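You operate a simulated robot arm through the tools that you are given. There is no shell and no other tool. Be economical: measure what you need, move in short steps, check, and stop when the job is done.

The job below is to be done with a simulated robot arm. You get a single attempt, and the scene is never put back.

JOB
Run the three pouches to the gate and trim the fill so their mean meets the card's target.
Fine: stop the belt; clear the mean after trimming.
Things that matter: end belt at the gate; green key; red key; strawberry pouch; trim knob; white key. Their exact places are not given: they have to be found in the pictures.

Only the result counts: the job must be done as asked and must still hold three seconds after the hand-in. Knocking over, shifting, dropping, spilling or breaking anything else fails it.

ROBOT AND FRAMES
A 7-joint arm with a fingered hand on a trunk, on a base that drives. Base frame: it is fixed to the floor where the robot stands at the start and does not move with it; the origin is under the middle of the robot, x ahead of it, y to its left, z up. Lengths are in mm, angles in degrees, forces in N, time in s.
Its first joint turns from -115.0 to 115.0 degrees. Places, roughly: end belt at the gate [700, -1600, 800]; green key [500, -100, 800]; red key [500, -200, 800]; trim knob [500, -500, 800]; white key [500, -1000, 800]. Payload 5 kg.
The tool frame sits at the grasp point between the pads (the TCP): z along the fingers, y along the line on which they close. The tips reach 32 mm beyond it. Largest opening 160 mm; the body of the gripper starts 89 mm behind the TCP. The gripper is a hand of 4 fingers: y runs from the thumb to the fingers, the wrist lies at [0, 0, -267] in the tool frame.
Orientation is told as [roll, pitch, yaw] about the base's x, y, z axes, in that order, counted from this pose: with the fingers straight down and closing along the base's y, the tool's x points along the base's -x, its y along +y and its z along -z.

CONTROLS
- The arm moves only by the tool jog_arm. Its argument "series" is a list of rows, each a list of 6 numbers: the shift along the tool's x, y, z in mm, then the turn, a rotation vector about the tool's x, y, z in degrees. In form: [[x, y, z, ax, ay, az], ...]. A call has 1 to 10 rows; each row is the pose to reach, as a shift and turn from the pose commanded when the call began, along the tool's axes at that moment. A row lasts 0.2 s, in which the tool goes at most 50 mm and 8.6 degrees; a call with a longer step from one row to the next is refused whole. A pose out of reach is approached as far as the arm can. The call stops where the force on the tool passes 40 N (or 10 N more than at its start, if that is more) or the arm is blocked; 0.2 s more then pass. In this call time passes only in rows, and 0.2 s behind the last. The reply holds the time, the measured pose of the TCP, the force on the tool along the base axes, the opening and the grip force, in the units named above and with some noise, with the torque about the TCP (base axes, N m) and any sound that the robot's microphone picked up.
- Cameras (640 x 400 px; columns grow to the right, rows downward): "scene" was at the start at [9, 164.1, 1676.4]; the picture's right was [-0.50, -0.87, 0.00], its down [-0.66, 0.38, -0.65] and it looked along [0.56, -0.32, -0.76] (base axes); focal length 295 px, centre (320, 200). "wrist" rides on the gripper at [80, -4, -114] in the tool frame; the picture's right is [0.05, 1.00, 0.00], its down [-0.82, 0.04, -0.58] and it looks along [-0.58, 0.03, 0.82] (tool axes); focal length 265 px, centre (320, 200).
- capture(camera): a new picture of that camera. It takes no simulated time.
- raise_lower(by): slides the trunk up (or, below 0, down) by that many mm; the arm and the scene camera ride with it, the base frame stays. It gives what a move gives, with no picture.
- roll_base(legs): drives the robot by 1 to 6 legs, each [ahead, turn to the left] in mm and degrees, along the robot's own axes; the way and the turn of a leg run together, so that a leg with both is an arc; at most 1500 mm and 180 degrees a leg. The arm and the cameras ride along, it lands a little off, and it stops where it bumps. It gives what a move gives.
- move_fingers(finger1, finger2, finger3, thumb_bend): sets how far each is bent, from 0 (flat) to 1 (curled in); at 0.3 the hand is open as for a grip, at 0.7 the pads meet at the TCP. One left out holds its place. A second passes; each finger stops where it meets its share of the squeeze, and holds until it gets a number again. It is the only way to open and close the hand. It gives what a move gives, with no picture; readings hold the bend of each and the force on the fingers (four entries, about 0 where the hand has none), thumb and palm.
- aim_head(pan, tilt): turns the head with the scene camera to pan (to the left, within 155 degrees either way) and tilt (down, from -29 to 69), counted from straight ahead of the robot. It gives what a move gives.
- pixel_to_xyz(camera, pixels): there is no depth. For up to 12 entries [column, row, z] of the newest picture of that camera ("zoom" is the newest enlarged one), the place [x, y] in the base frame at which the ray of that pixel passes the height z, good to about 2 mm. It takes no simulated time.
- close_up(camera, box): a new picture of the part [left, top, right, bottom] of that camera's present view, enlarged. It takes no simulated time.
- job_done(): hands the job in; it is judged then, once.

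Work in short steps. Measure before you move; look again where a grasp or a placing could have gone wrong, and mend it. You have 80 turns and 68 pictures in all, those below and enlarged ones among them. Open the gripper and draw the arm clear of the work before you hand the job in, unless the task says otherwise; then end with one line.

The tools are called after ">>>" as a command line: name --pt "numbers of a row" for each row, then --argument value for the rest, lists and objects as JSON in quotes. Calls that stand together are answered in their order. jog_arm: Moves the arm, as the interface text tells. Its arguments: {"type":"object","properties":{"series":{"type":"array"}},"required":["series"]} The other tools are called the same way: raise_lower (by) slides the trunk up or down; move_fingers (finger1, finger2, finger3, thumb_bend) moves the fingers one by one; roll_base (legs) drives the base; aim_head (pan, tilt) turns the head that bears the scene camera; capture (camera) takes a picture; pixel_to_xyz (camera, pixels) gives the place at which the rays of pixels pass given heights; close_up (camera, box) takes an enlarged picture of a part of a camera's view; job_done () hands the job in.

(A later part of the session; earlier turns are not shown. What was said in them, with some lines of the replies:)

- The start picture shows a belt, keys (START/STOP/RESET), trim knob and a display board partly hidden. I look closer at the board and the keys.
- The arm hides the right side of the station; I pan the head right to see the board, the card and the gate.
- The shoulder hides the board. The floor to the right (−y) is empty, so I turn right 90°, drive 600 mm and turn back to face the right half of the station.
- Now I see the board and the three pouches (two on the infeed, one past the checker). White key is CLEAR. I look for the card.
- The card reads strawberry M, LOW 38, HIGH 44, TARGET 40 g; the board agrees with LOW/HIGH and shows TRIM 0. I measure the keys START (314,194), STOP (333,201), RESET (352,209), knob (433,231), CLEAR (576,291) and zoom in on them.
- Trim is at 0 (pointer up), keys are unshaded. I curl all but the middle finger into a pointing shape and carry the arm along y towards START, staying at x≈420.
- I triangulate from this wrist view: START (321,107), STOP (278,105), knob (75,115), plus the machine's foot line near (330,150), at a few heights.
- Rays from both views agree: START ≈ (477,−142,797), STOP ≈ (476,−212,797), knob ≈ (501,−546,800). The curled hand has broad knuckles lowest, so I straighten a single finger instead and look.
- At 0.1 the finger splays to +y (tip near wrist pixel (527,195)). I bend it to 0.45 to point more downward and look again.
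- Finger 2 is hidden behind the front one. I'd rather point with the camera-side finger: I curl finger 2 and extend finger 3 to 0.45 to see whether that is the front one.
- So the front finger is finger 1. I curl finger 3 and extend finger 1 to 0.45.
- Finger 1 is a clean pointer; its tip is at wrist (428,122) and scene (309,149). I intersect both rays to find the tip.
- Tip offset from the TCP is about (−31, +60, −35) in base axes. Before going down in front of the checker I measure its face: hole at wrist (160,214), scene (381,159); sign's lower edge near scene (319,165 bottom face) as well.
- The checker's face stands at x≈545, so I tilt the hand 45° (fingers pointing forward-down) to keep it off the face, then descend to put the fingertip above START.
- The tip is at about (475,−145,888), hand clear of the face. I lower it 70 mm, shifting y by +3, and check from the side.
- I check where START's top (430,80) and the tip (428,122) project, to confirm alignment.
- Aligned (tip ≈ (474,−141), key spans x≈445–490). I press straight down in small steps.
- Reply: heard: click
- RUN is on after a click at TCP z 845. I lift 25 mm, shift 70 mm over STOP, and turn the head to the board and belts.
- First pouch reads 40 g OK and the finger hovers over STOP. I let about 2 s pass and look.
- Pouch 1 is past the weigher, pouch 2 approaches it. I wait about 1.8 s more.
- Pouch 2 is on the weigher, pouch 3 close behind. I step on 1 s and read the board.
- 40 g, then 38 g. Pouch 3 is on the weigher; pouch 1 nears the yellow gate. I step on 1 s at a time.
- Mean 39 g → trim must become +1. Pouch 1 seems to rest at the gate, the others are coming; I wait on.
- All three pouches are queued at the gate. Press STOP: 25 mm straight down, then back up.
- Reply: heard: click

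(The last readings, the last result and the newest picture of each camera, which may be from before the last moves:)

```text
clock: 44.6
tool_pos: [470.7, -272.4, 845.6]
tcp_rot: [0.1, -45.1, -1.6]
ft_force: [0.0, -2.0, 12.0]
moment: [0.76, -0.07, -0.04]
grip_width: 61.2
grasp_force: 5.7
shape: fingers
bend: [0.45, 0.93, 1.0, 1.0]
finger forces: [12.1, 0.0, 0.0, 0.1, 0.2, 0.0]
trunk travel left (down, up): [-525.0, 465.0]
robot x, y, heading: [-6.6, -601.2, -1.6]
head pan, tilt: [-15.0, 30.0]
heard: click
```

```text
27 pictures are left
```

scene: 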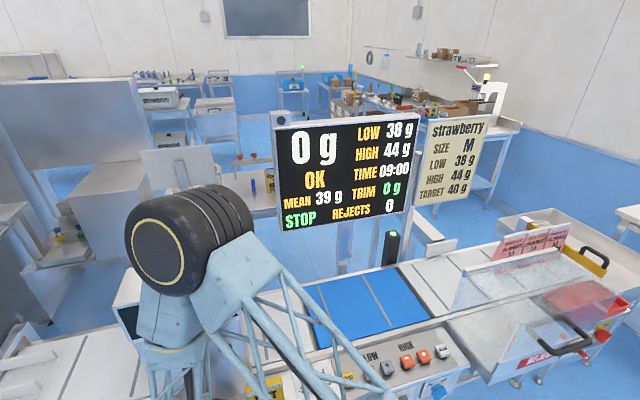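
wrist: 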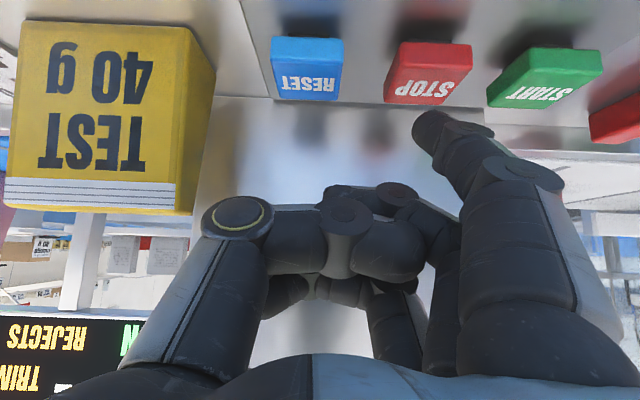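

STOP shown, mean 39. Now to the knob: I lift 180 mm, then go −274 in y while untilting the hand, and open it for gripping.

>>> jog_arm --pt "-32 0 -32 0 0 0" --pt "-64 0 -64 0 0 0" --pt "-96 0 -96 0 0 0" --pt "-127 0 -127 0 0 0" --pt "-127 -46 -127 0 7.5 0" --pt "-127 -92 -127 0 15 0" --pt "-127 -138 -127 0 22.5 0" --pt "-127 -183 -127 0 30 0" --pt "-127 -228 -127 0 37.5 0" --pt "-127 -274 -127 0 45 0"

>>> move_fingers --finger1 0.3 --finger2 0.3 --finger3 0.3 --thumb_bend 0.3

>>> capture --camera "wrist"

```text
clock: 46.8
tool_pos: [463.8, -545.7, 1023.8]
tcp_rot: [0.1, 0.1, -2.8]
ft_force: [-0.2, -0.2, 0.0]
moment: [0.14, 0.01, 0.08]
grip_width: 61.5
grasp_force: 0.1
shape: fingers
bend: [0.45, 0.93, 1.0, 1.0]
finger forces: [0.1, 0.1, 0.0, 0.0, 0.0, 0.0]
trunk travel left (down, up): [-525.0, 465.0]
robot x, y, heading: [-3.5, -601.9, -1.6]
head pan, tilt: [-15.0, 30.0]
```

```text
clock: 47.8
tool_pos: [462.8, -544.2, 1022.4]
tcp_rot: [0.1, -0.1, -1.5]
ft_force: [0.5, 0.0, 0.4]
moment: [0.02, -0.02, 0.01]
grip_width: 169.9
grasp_force: 0.0
shape: fingers
bend: [0.3, 0.3, 0.3, 0.3]
finger forces: [0.0, 0.0, 0.1, 0.1, 0.0, 0.0]
trunk travel left (down, up): [-525.0, 465.0]
robot x, y, heading: [-7.8, -602.5, -1.4]
head pan, tilt: [-15.0, 30.0]
```

```text
26 pictures are left
```

wrist: 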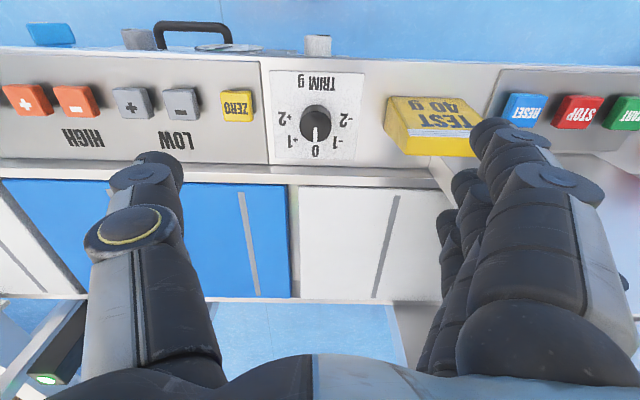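

The knob's top is near (317,115), 0 points to +x and +1 lies clockwise (towards −y), about 45° per gram. I measure knob and obstacles, and pre-close the hand to 0.5.

>>> close_up --camera "wrist" --box '[240, 50, 480, 200]'

>>> move_fingers --finger1 0.5 --finger2 0.5 --finger3 0.5 --thumb_bend 0.5

```text
2.67 times, centred on (360, 125) of wrist
```

zoom: 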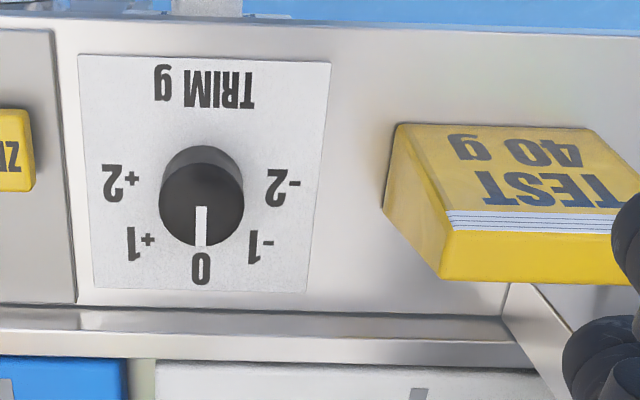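

```text
clock: 48.8
tool_pos: [462.3, -544.0, 1022.1]
tcp_rot: [0.1, 0.0, -1.5]
ft_force: [1.2, -0.7, -0.1]
moment: [-0.01, -0.02, 0.01]
grip_width: 92.4
grasp_force: 0.0
shape: fingers
bend: [0.5, 0.5, 0.5, 0.5]
finger forces: [0.0, 0.0, 0.0, 0.0, 0.0, 0.0]
trunk travel left (down, up): [-525.0, 465.0]
robot x, y, heading: [-2.2, -603.1, -1.6]
head pan, tilt: [-15.0, 30.0]
```

>>> pixel_to_xyz --camera "zoom" --pixels '[[202, 206, 820], [202, 206, 810], [159, 206, 815], [244, 206, 815], [201, 183, 790], [205, 60, 790], [191, 290, 790], [385, 200, 790], [385, 200, 810], [190, 318, 810], [190, 345, 820], [140, 245, 790]]'

>>> pixel_to_xyz --camera "zoom" --pixels '[[201, 268, 790], [120, 183, 790], [285, 187, 790], [261, 247, 790], [400, 145, 790]]'

```text
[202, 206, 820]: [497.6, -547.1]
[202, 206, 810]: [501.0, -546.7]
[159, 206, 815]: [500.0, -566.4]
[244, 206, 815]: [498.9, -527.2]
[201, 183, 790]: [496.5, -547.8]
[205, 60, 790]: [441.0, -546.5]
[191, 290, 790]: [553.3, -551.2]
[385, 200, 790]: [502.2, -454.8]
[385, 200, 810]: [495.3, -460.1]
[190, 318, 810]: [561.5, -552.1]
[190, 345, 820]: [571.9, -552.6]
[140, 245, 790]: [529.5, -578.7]
```

```text
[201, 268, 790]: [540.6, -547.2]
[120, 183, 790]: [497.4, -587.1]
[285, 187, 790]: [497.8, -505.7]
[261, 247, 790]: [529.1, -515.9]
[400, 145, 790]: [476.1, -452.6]
```

Knob: centre (498,−547), Ø39, top ≈815, labels 45° apart. I pre-rotate the hand −45° about its axis so the later +45° turn ends square, centre over the knob and descend to z≈900.

>>> jog_arm --pt "-6 0 20 0 0 -7.5" --pt "-12 -0.5 40 0 0 -15" --pt "-18 -1 60 0 0 -22.5" --pt "-24 -1.5 80 0 0 -30" --pt "-30 -2 100 0 0 -37.5" --pt "-35.6 -2.1 122 0 0 -45"

>>> capture --camera "wrist"

```text
clock: 50.2
tool_pos: [498.8, -548.6, 899.1]
tcp_rot: [0.0, 0.0, 43.7]
ft_force: [-0.3, -0.4, -0.2]
moment: [0.01, 0.0, 0.03]
grip_width: 92.0
grasp_force: 0.0
shape: fingers
bend: [0.5, 0.5, 0.5, 0.5]
finger forces: [0.0, 0.0, 0.0, 0.1, 0.0, 0.0]
trunk travel left (down, up): [-525.0, 465.0]
robot x, y, heading: [-5.2, -601.6, -1.4]
head pan, tilt: [-15.0, 30.0]
```

```text
24 pictures are left
```

wrist: 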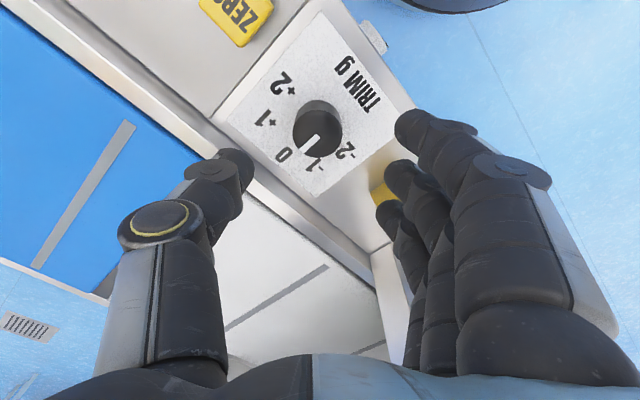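

Thumb and fingers straddle the knob, clear of rail and test block. I go down 64 mm to z≈835.

>>> jog_arm --pt "0 0 25 0 0 0" --pt "0 0 45 0 0 0" --pt "0 0 58 0 0 0" --pt "0 0 64 0 0 0"

>>> capture --camera "wrist"

```text
clock: 51.2
tool_pos: [499.5, -548.8, 837.3]
tcp_rot: [-0.1, 0.0, 43.6]
ft_force: [0.5, -1.2, 0.2]
moment: [0.02, 0.0, 0.01]
grip_width: 91.7
grasp_force: 0.1
shape: fingers
bend: [0.5, 0.5, 0.5, 0.5]
finger forces: [0.0, 0.0, 0.0, 0.0, 0.1, 0.0]
trunk travel left (down, up): [-525.0, 465.0]
robot x, y, heading: [-7.0, -600.6, -1.5]
head pan, tilt: [-15.0, 30.0]
```

```text
23 pictures are left
```

wrist: 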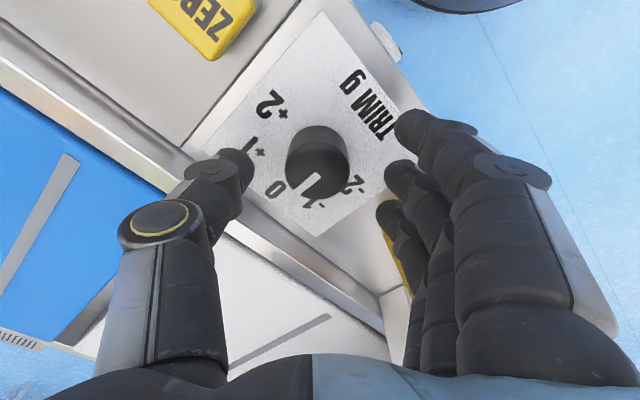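

The middle finger and thumb flank the knob evenly. I go 5 mm lower and close just finger 2 and thumb on it.

>>> jog_arm --pt "0 0 3 0 0 0" --pt "0 0 6 0 0 0"

>>> move_fingers --finger2 0.68 --thumb_bend 0.68

>>> capture --camera "wrist"

```text
clock: 51.8
tool_pos: [499.4, -549.7, 832.0]
tcp_rot: [0.0, 0.1, 43.5]
ft_force: [0.8, 0.6, -0.7]
moment: [-0.02, 0.0, 0.0]
grip_width: 92.0
grasp_force: 0.0
shape: fingers
bend: [0.5, 0.5, 0.5, 0.5]
finger forces: [0.1, 0.0, 0.1, 0.0, 0.0, 0.0]
trunk travel left (down, up): [-525.0, 465.0]
robot x, y, heading: [-1.5, -602.0, -1.2]
head pan, tilt: [-15.0, 30.0]
```

```text
clock: 52.8
tool_pos: [499.4, -548.6, 832.5]
tcp_rot: [0.1, 0.0, 43.4]
ft_force: [4.3, -5.2, -3.5]
moment: [-0.09, -0.1, -0.02]
grip_width: 71.6
grasp_force: 8.0
shape: fingers
bend: [0.5, 0.62, 0.5, 0.63]
finger forces: [0.1, 5.9, 0.0, 0.1, 11.2, 0.0]
trunk travel left (down, up): [-525.0, 465.0]
robot x, y, heading: [-5.4, -601.2, -1.2]
head pan, tilt: [-15.0, 30.0]
```

```text
22 pictures are left
```

wrist: 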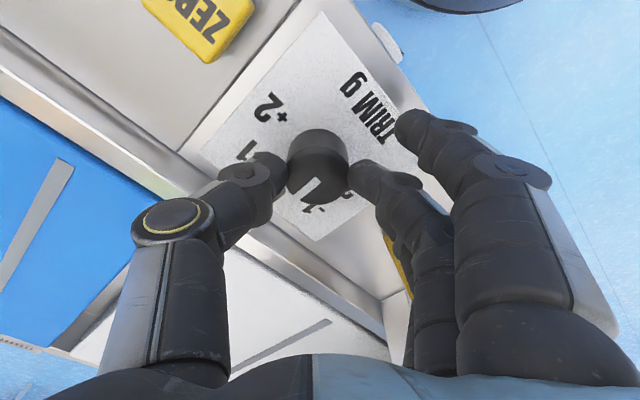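

Knob gripped (about 8 N). I turn +45° about the tool axis.

>>> jog_arm --pt "0 0 0 0 0 7.5" --pt "0 0 0 0 0 15" --pt "0 0 0 0 0 22.5" --pt "0 0 0 0 0 30" --pt "0 0 0 0 0 37.5" --pt "0 0 0 0 0 45"

>>> capture --camera "wrist"

>>> capture --camera "scene"

```text
clock: 54.2
tool_pos: [500.3, -549.4, 832.2]
tcp_rot: [0.1, 0.0, -1.6]
ft_force: [1.8, -0.3, 0.6]
moment: [0.05, -0.04, 0.03]
grip_width: 69.7
grasp_force: 8.6
shape: fingers
bend: [0.5, 0.62, 0.5, 0.65]
finger forces: [0.0, 9.3, 0.1, 0.0, 8.0, 0.0]
trunk travel left (down, up): [-525.0, 465.0]
robot x, y, heading: [-4.3, -602.0, -1.4]
head pan, tilt: [-15.0, 30.0]
```

```text
21 pictures are left
```

wrist: 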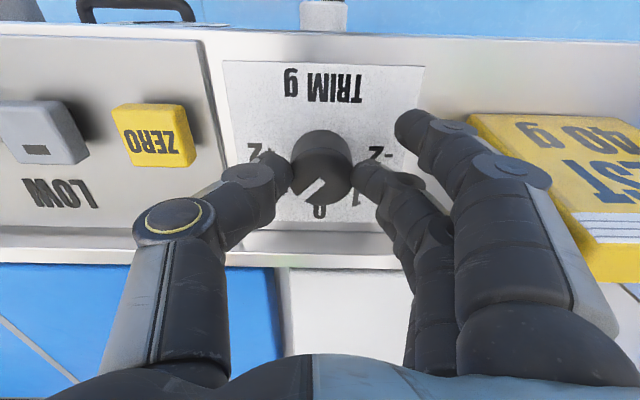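

```text
20 pictures are left
```

scene: 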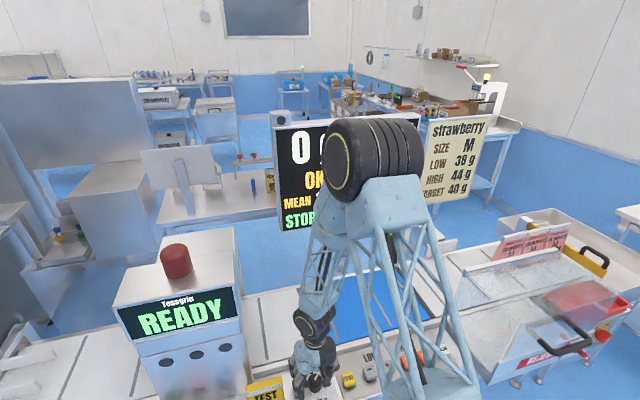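

The pointer now lies towards +1. I release, lift, and move toward the CLEAR key so the board becomes visible, then check.

>>> move_fingers --finger2 0.48 --thumb_bend 0.48

>>> jog_arm --pt "0 0 -25 0 0 0" --pt "0 0 -60 0 0 0" --pt "0 0 -105 0 0 0" --pt "10 0 -150 0 0 0" --pt "30 0 -190 0 0 0"

>>> close_up --camera "wrist" --box '[200, 50, 440, 200]'

>>> capture --camera "scene"

```text
clock: 55.2
tool_pos: [499.2, -549.0, 832.5]
tcp_rot: [0.0, -0.1, -1.6]
ft_force: [0.1, 0.8, -0.4]
moment: [0.01, 0.03, 0.0]
grip_width: 95.1
grasp_force: 0.0
shape: fingers
bend: [0.5, 0.48, 0.5, 0.48]
finger forces: [0.1, 0.0, 0.0, 0.0, 0.0, 0.1]
trunk travel left (down, up): [-525.0, 465.0]
robot x, y, heading: [-7.0, -601.8, -1.4]
head pan, tilt: [-15.0, 30.0]
```

```text
clock: 56.4
tool_pos: [468.2, -548.4, 1021.9]
tcp_rot: [0.0, 0.0, -1.4]
ft_force: [-0.7, -0.1, 1.2]
moment: [-0.01, -0.03, 0.02]
grip_width: 95.4
grasp_force: 0.0
shape: fingers
bend: [0.5, 0.48, 0.5, 0.48]
finger forces: [0.0, 0.0, 0.0, 0.1, 0.0, 0.0]
trunk travel left (down, up): [-525.0, 465.0]
robot x, y, heading: [-5.8, -598.3, -1.5]
head pan, tilt: [-15.0, 30.0]
```

```text
2.67 times, centred on (320, 125) of wrist
```

zoom: 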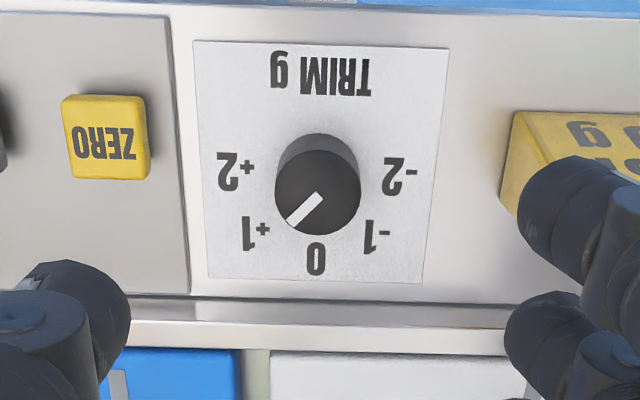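

```text
18 pictures are left
```

scene: 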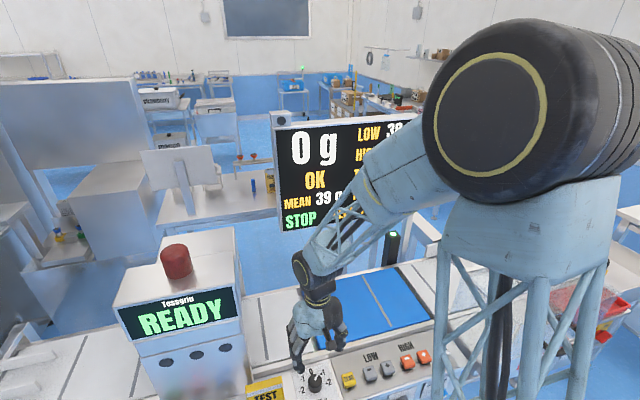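

Pointer is on +1. For CLEAR, near the clear reject box on its right, I use the thumb as pointer (hand body then stays left): curl fingers, thumb 0.45, and move to y≈−905.

>>> move_fingers --finger1 1 --finger2 1 --finger3 1 --thumb_bend 0.45

>>> jog_arm --pt "2 -45 0 0 0 0" --pt "4 -90 0 0 0 0" --pt "6 -135 0 0 0 0" --pt "8 -180 0 0 0 0" --pt "8 -225 0 0 0 0" --pt "8 -270 0 0 0 0" --pt "8 -315 0 0 0 0" --pt "8 -355 0 0 0 0"

>>> capture --camera "wrist"

>>> capture --camera "scene"

```text
clock: 57.4
tool_pos: [471.1, -548.2, 1021.0]
tcp_rot: [0.0, -0.1, -1.5]
ft_force: [-0.2, -0.4, -0.1]
moment: [0.0, 0.01, 0.0]
grip_width: 65.8
grasp_force: 0.0
shape: fingers
bend: [1.0, 1.0, 1.0, 0.45]
finger forces: [0.0, 0.0, 0.0, 0.1, 0.0, 0.0]
trunk travel left (down, up): [-525.0, 465.0]
robot x, y, heading: [-2.3, -599.8, -1.8]
head pan, tilt: [-15.0, 30.0]
```

```text
clock: 59.2
tool_pos: [450.3, -903.7, 1021.5]
tcp_rot: [0.0, 0.1, -1.3]
ft_force: [-0.2, 0.5, 0.5]
moment: [0.05, 0.04, -0.03]
grip_width: 65.5
grasp_force: 0.0
shape: fingers
bend: [1.0, 1.0, 1.0, 0.45]
finger forces: [0.1, 0.1, 0.0, 0.0, 0.1, 0.1]
trunk travel left (down, up): [-525.0, 465.0]
robot x, y, heading: [-3.9, -603.7, -1.6]
head pan, tilt: [-15.0, 30.0]
```

```text
17 pictures are left
```

wrist: 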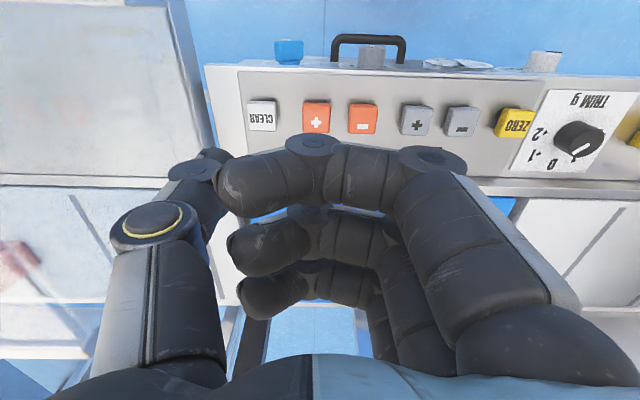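

```text
16 pictures are left
```

scene: 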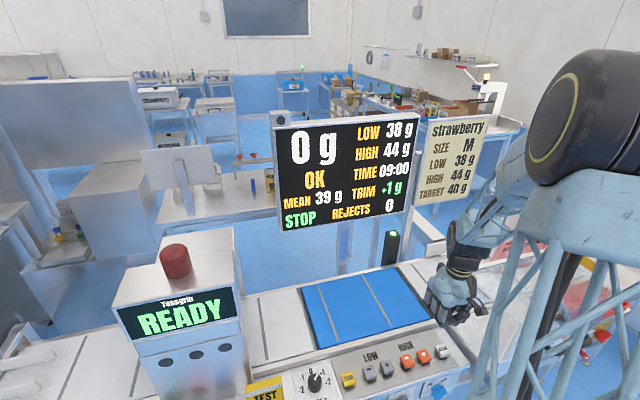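

TRIM +1 g, mean 39, STOP confirmed. Now CLEAR at wrist (262,115), thumb tip at (212,160); I measure them and the clear box edge (215,150).

>>> pixel_to_xyz --camera "wrist" --pixels '[[262, 115, 800], [262, 115, 810], [317, 117, 800], [212, 160, 985], [212, 160, 975], [215, 140, 800], [210, 125, 900]]'

>>> close_up --camera "wrist" --box '[120, 70, 360, 270]'

>>> close_up --camera "scene" --box '[380, 220, 540, 400]'

```text
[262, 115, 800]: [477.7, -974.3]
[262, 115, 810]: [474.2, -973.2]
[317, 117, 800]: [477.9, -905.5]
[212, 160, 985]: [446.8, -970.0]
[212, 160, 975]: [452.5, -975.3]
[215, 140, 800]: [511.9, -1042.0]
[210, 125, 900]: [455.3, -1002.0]
```

```text
2.00 times, centred on (240, 170) of wrist
```

zoom: 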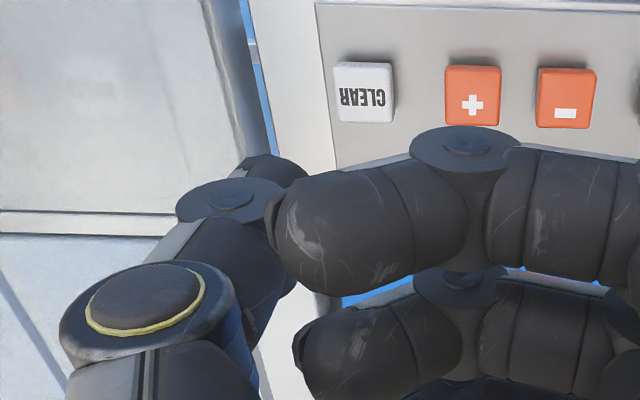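

```text
2.22 times, centred on (460, 310) of scene
```

zoom: 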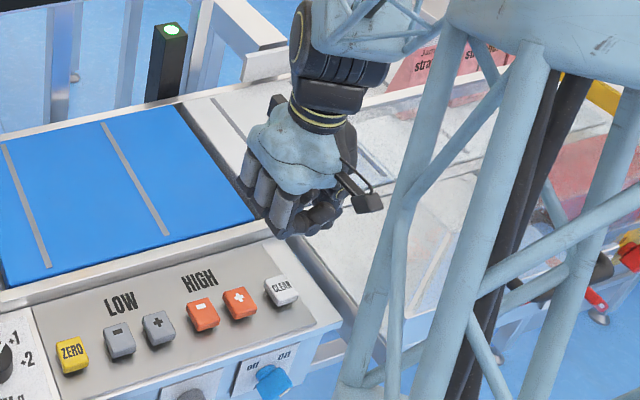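

Thumb tip offset ≈ (0,−68,−38); CLEAR at (477,−974,~797). I move +27 in x and descend to TCP z≈863, then look.

>>> jog_arm --pt "-14 -1 30 0 0 0" --pt "-27 -2 70 0 0 0" --pt "-27 -2 115 0 0 0" --pt "-27 -2 158 0 0 0"

>>> close_up --camera "wrist" --box '[120, 70, 360, 270]'

>>> close_up --camera "scene" --box '[380, 220, 540, 400]'

```text
clock: 60.2
tool_pos: [481.4, -907.5, 862.6]
tcp_rot: [-0.1, 0.1, -1.5]
ft_force: [-0.4, -0.3, -0.3]
moment: [-0.01, -0.01, 0.01]
grip_width: 65.7
grasp_force: 0.1
shape: fingers
bend: [1.0, 1.0, 1.0, 0.45]
finger forces: [0.1, 0.0, 0.0, 0.1, 0.0, 0.1]
trunk travel left (down, up): [-525.0, 465.0]
robot x, y, heading: [-5.5, -602.4, -1.5]
head pan, tilt: [-15.0, 30.0]
```

```text
2.00 times, centred on (240, 170) of wrist
```

zoom: 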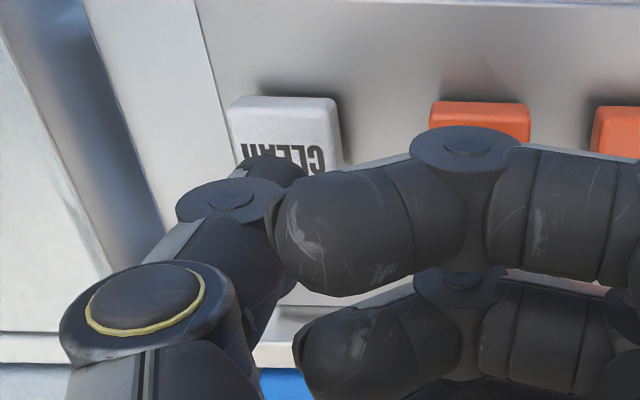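

```text
2.22 times, centred on (460, 310) of scene
```

zoom: 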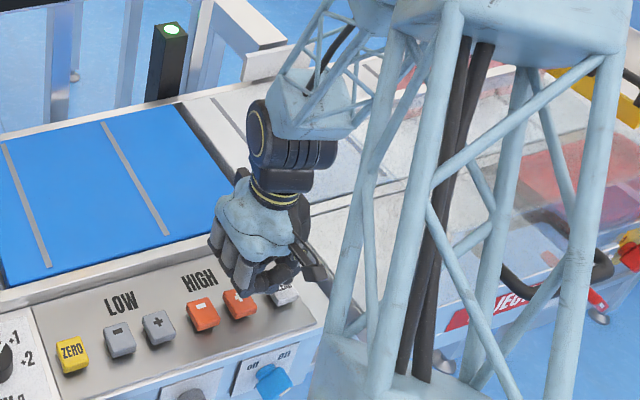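

Thumb tip sits over CLEAR. I nudge −5 in x, +2 in y, and press down slowly.

>>> jog_arm --pt "5 2 3 0 0 0" --pt "5 2 7 0 0 0" --pt "5 2 10 0 0 0" --pt "5 2 13 0 0 0" --pt "5 2 15 0 0 0" --pt "5 2 17 0 0 0"

>>> capture --camera "scene"

```text
clock: 61.6
tool_pos: [474.0, -905.0, 845.6]
tcp_rot: [0.0, 0.0, -1.5]
ft_force: [0.0, -0.4, -0.2]
moment: [0.01, 0.0, 0.0]
grip_width: 65.7
grasp_force: 0.1
shape: fingers
bend: [1.0, 1.0, 1.0, 0.45]
finger forces: [0.0, 0.1, 0.0, 0.0, 0.1, 0.0]
trunk travel left (down, up): [-525.0, 465.0]
robot x, y, heading: [-7.3, -602.1, -1.8]
head pan, tilt: [-15.0, 30.0]
```

```text
11 pictures are left
```

scene: 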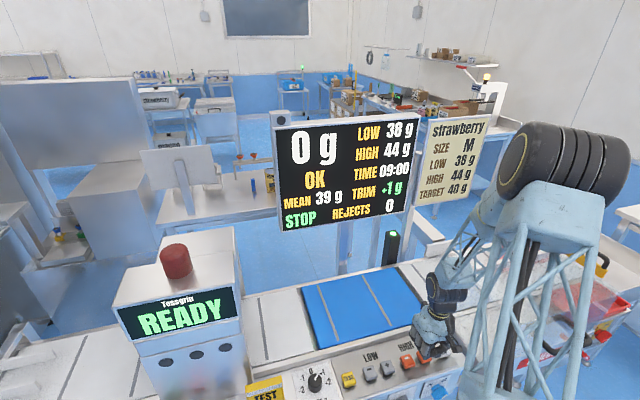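

No contact yet; I continue in 1.5–2 mm steps up to 12 mm more.

>>> jog_arm --pt "0 0 2 0 0 0" --pt "0 0 4 0 0 0" --pt "0 0 5.5 0 0 0" --pt "0 0 7 0 0 0"

>>> close_up --camera "wrist" --box '[120, 70, 360, 270]'

```text
clock: 62.6
tool_pos: [474.3, -905.2, 839.0]
tcp_rot: [0.1, 0.0, -1.5]
ft_force: [-0.2, -0.2, 0.0]
moment: [-0.02, -0.03, -0.01]
grip_width: 65.5
grasp_force: 0.4
shape: fingers
bend: [1.0, 1.0, 1.0, 0.45]
finger forces: [0.0, 0.1, 0.0, 0.0, 0.3, 0.0]
trunk travel left (down, up): [-525.0, 465.0]
robot x, y, heading: [-6.2, -598.3, -1.7]
head pan, tilt: [-15.0, 30.0]
```

```text
2.00 times, centred on (240, 170) of wrist
```

zoom: 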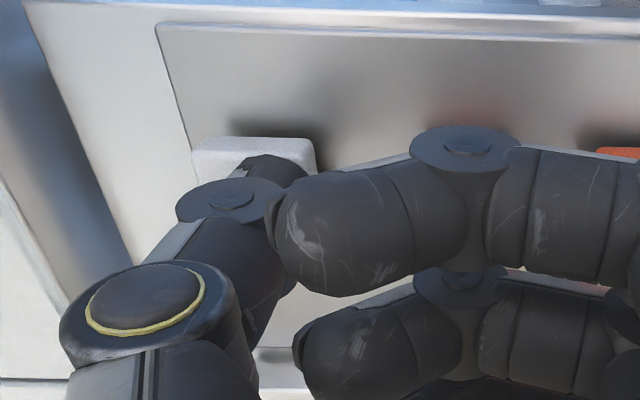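

Thumb is just touching (0.3 N) and is well on the key. I press a little further.

>>> jog_arm --pt "0 0 2 0 0 0" --pt "0 0 3.5 0 0 0" --pt "0 0 5 0 0 0" --pt "0 0 6.5 0 0 0"

>>> capture --camera "scene"

```text
clock: 63.6
tool_pos: [474.7, -903.5, 832.9]
tcp_rot: [0.0, 0.0, -1.5]
ft_force: [1.6, 1.0, 2.6]
moment: [-0.24, -0.03, 0.04]
grip_width: 65.6
grasp_force: 2.4
shape: fingers
bend: [1.0, 1.0, 1.0, 0.45]
finger forces: [0.0, 0.0, 0.0, 0.1, 3.3, 0.1]
trunk travel left (down, up): [-525.0, 465.0]
robot x, y, heading: [-7.9, -602.6, -1.5]
head pan, tilt: [-15.0, 30.0]
heard: click
```

```text
9 pictures are left
```

scene: 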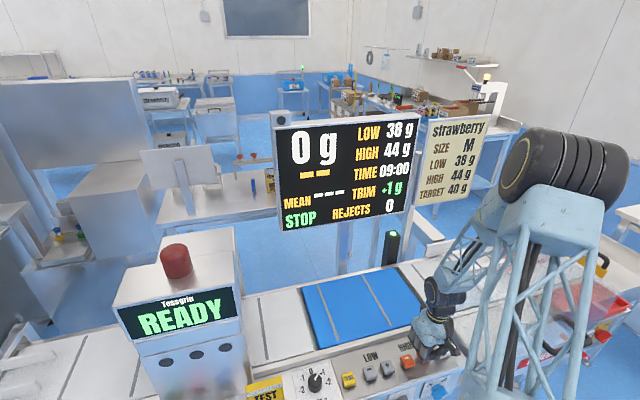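

Click heard; the mean is cleared, trim +1, limits 38/44 unchanged. I raise the hand, open it, draw back, and take a last look.

>>> jog_arm --pt "0 0 -30 0 0 0" --pt "0 0 -75 0 0 0" --pt "0 0 -120 0 0 0" --pt "0 0 -165 0 0 0" --pt "15 20 -205 0 0 0" --pt "30 50 -235 0 0 0"

>>> move_fingers --finger1 0.3 --finger2 0.3 --finger3 0.3 --thumb_bend 0.3

>>> capture --camera "scene"

```text
clock: 65.0
tool_pos: [443.8, -849.7, 1068.9]
tcp_rot: [0.0, 0.1, -1.5]
ft_force: [0.2, -0.4, 0.3]
moment: [-0.01, -0.02, 0.03]
grip_width: 65.8
grasp_force: 0.1
shape: fingers
bend: [1.0, 1.0, 1.0, 0.45]
finger forces: [0.0, 0.0, 0.0, 0.0, 0.0, 0.1]
trunk travel left (down, up): [-525.0, 465.0]
robot x, y, heading: [-9.8, -602.0, -1.2]
head pan, tilt: [-15.0, 30.0]
```

```text
clock: 66.0
tool_pos: [444.8, -851.8, 1068.8]
tcp_rot: [0.0, 0.0, -1.4]
ft_force: [-0.3, 0.8, 0.3]
moment: [0.0, 0.0, 0.02]
grip_width: 170.1
grasp_force: 0.1
shape: fingers
bend: [0.3, 0.3, 0.3, 0.3]
finger forces: [0.0, 0.0, 0.1, 0.0, 0.0, 0.0]
trunk travel left (down, up): [-525.0, 465.0]
robot x, y, heading: [-5.7, -596.0, -1.4]
head pan, tilt: [-15.0, 30.0]
```

```text
8 pictures are left
```

scene: 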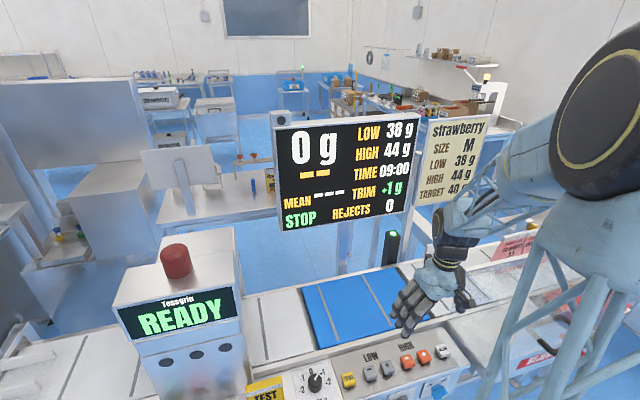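

The board shows STOP, mean cleared, TRIM +1 g; the hand is open and clear. I hand the job in.

>>> job_done

```text
The job is handed in.
```

All three pouches ran to the gate (40, 38 and 39 g, mean 39 against the 40 g target), the belt is stopped, the trim is set to +1 g and the mean is cleared; the job is handed in.
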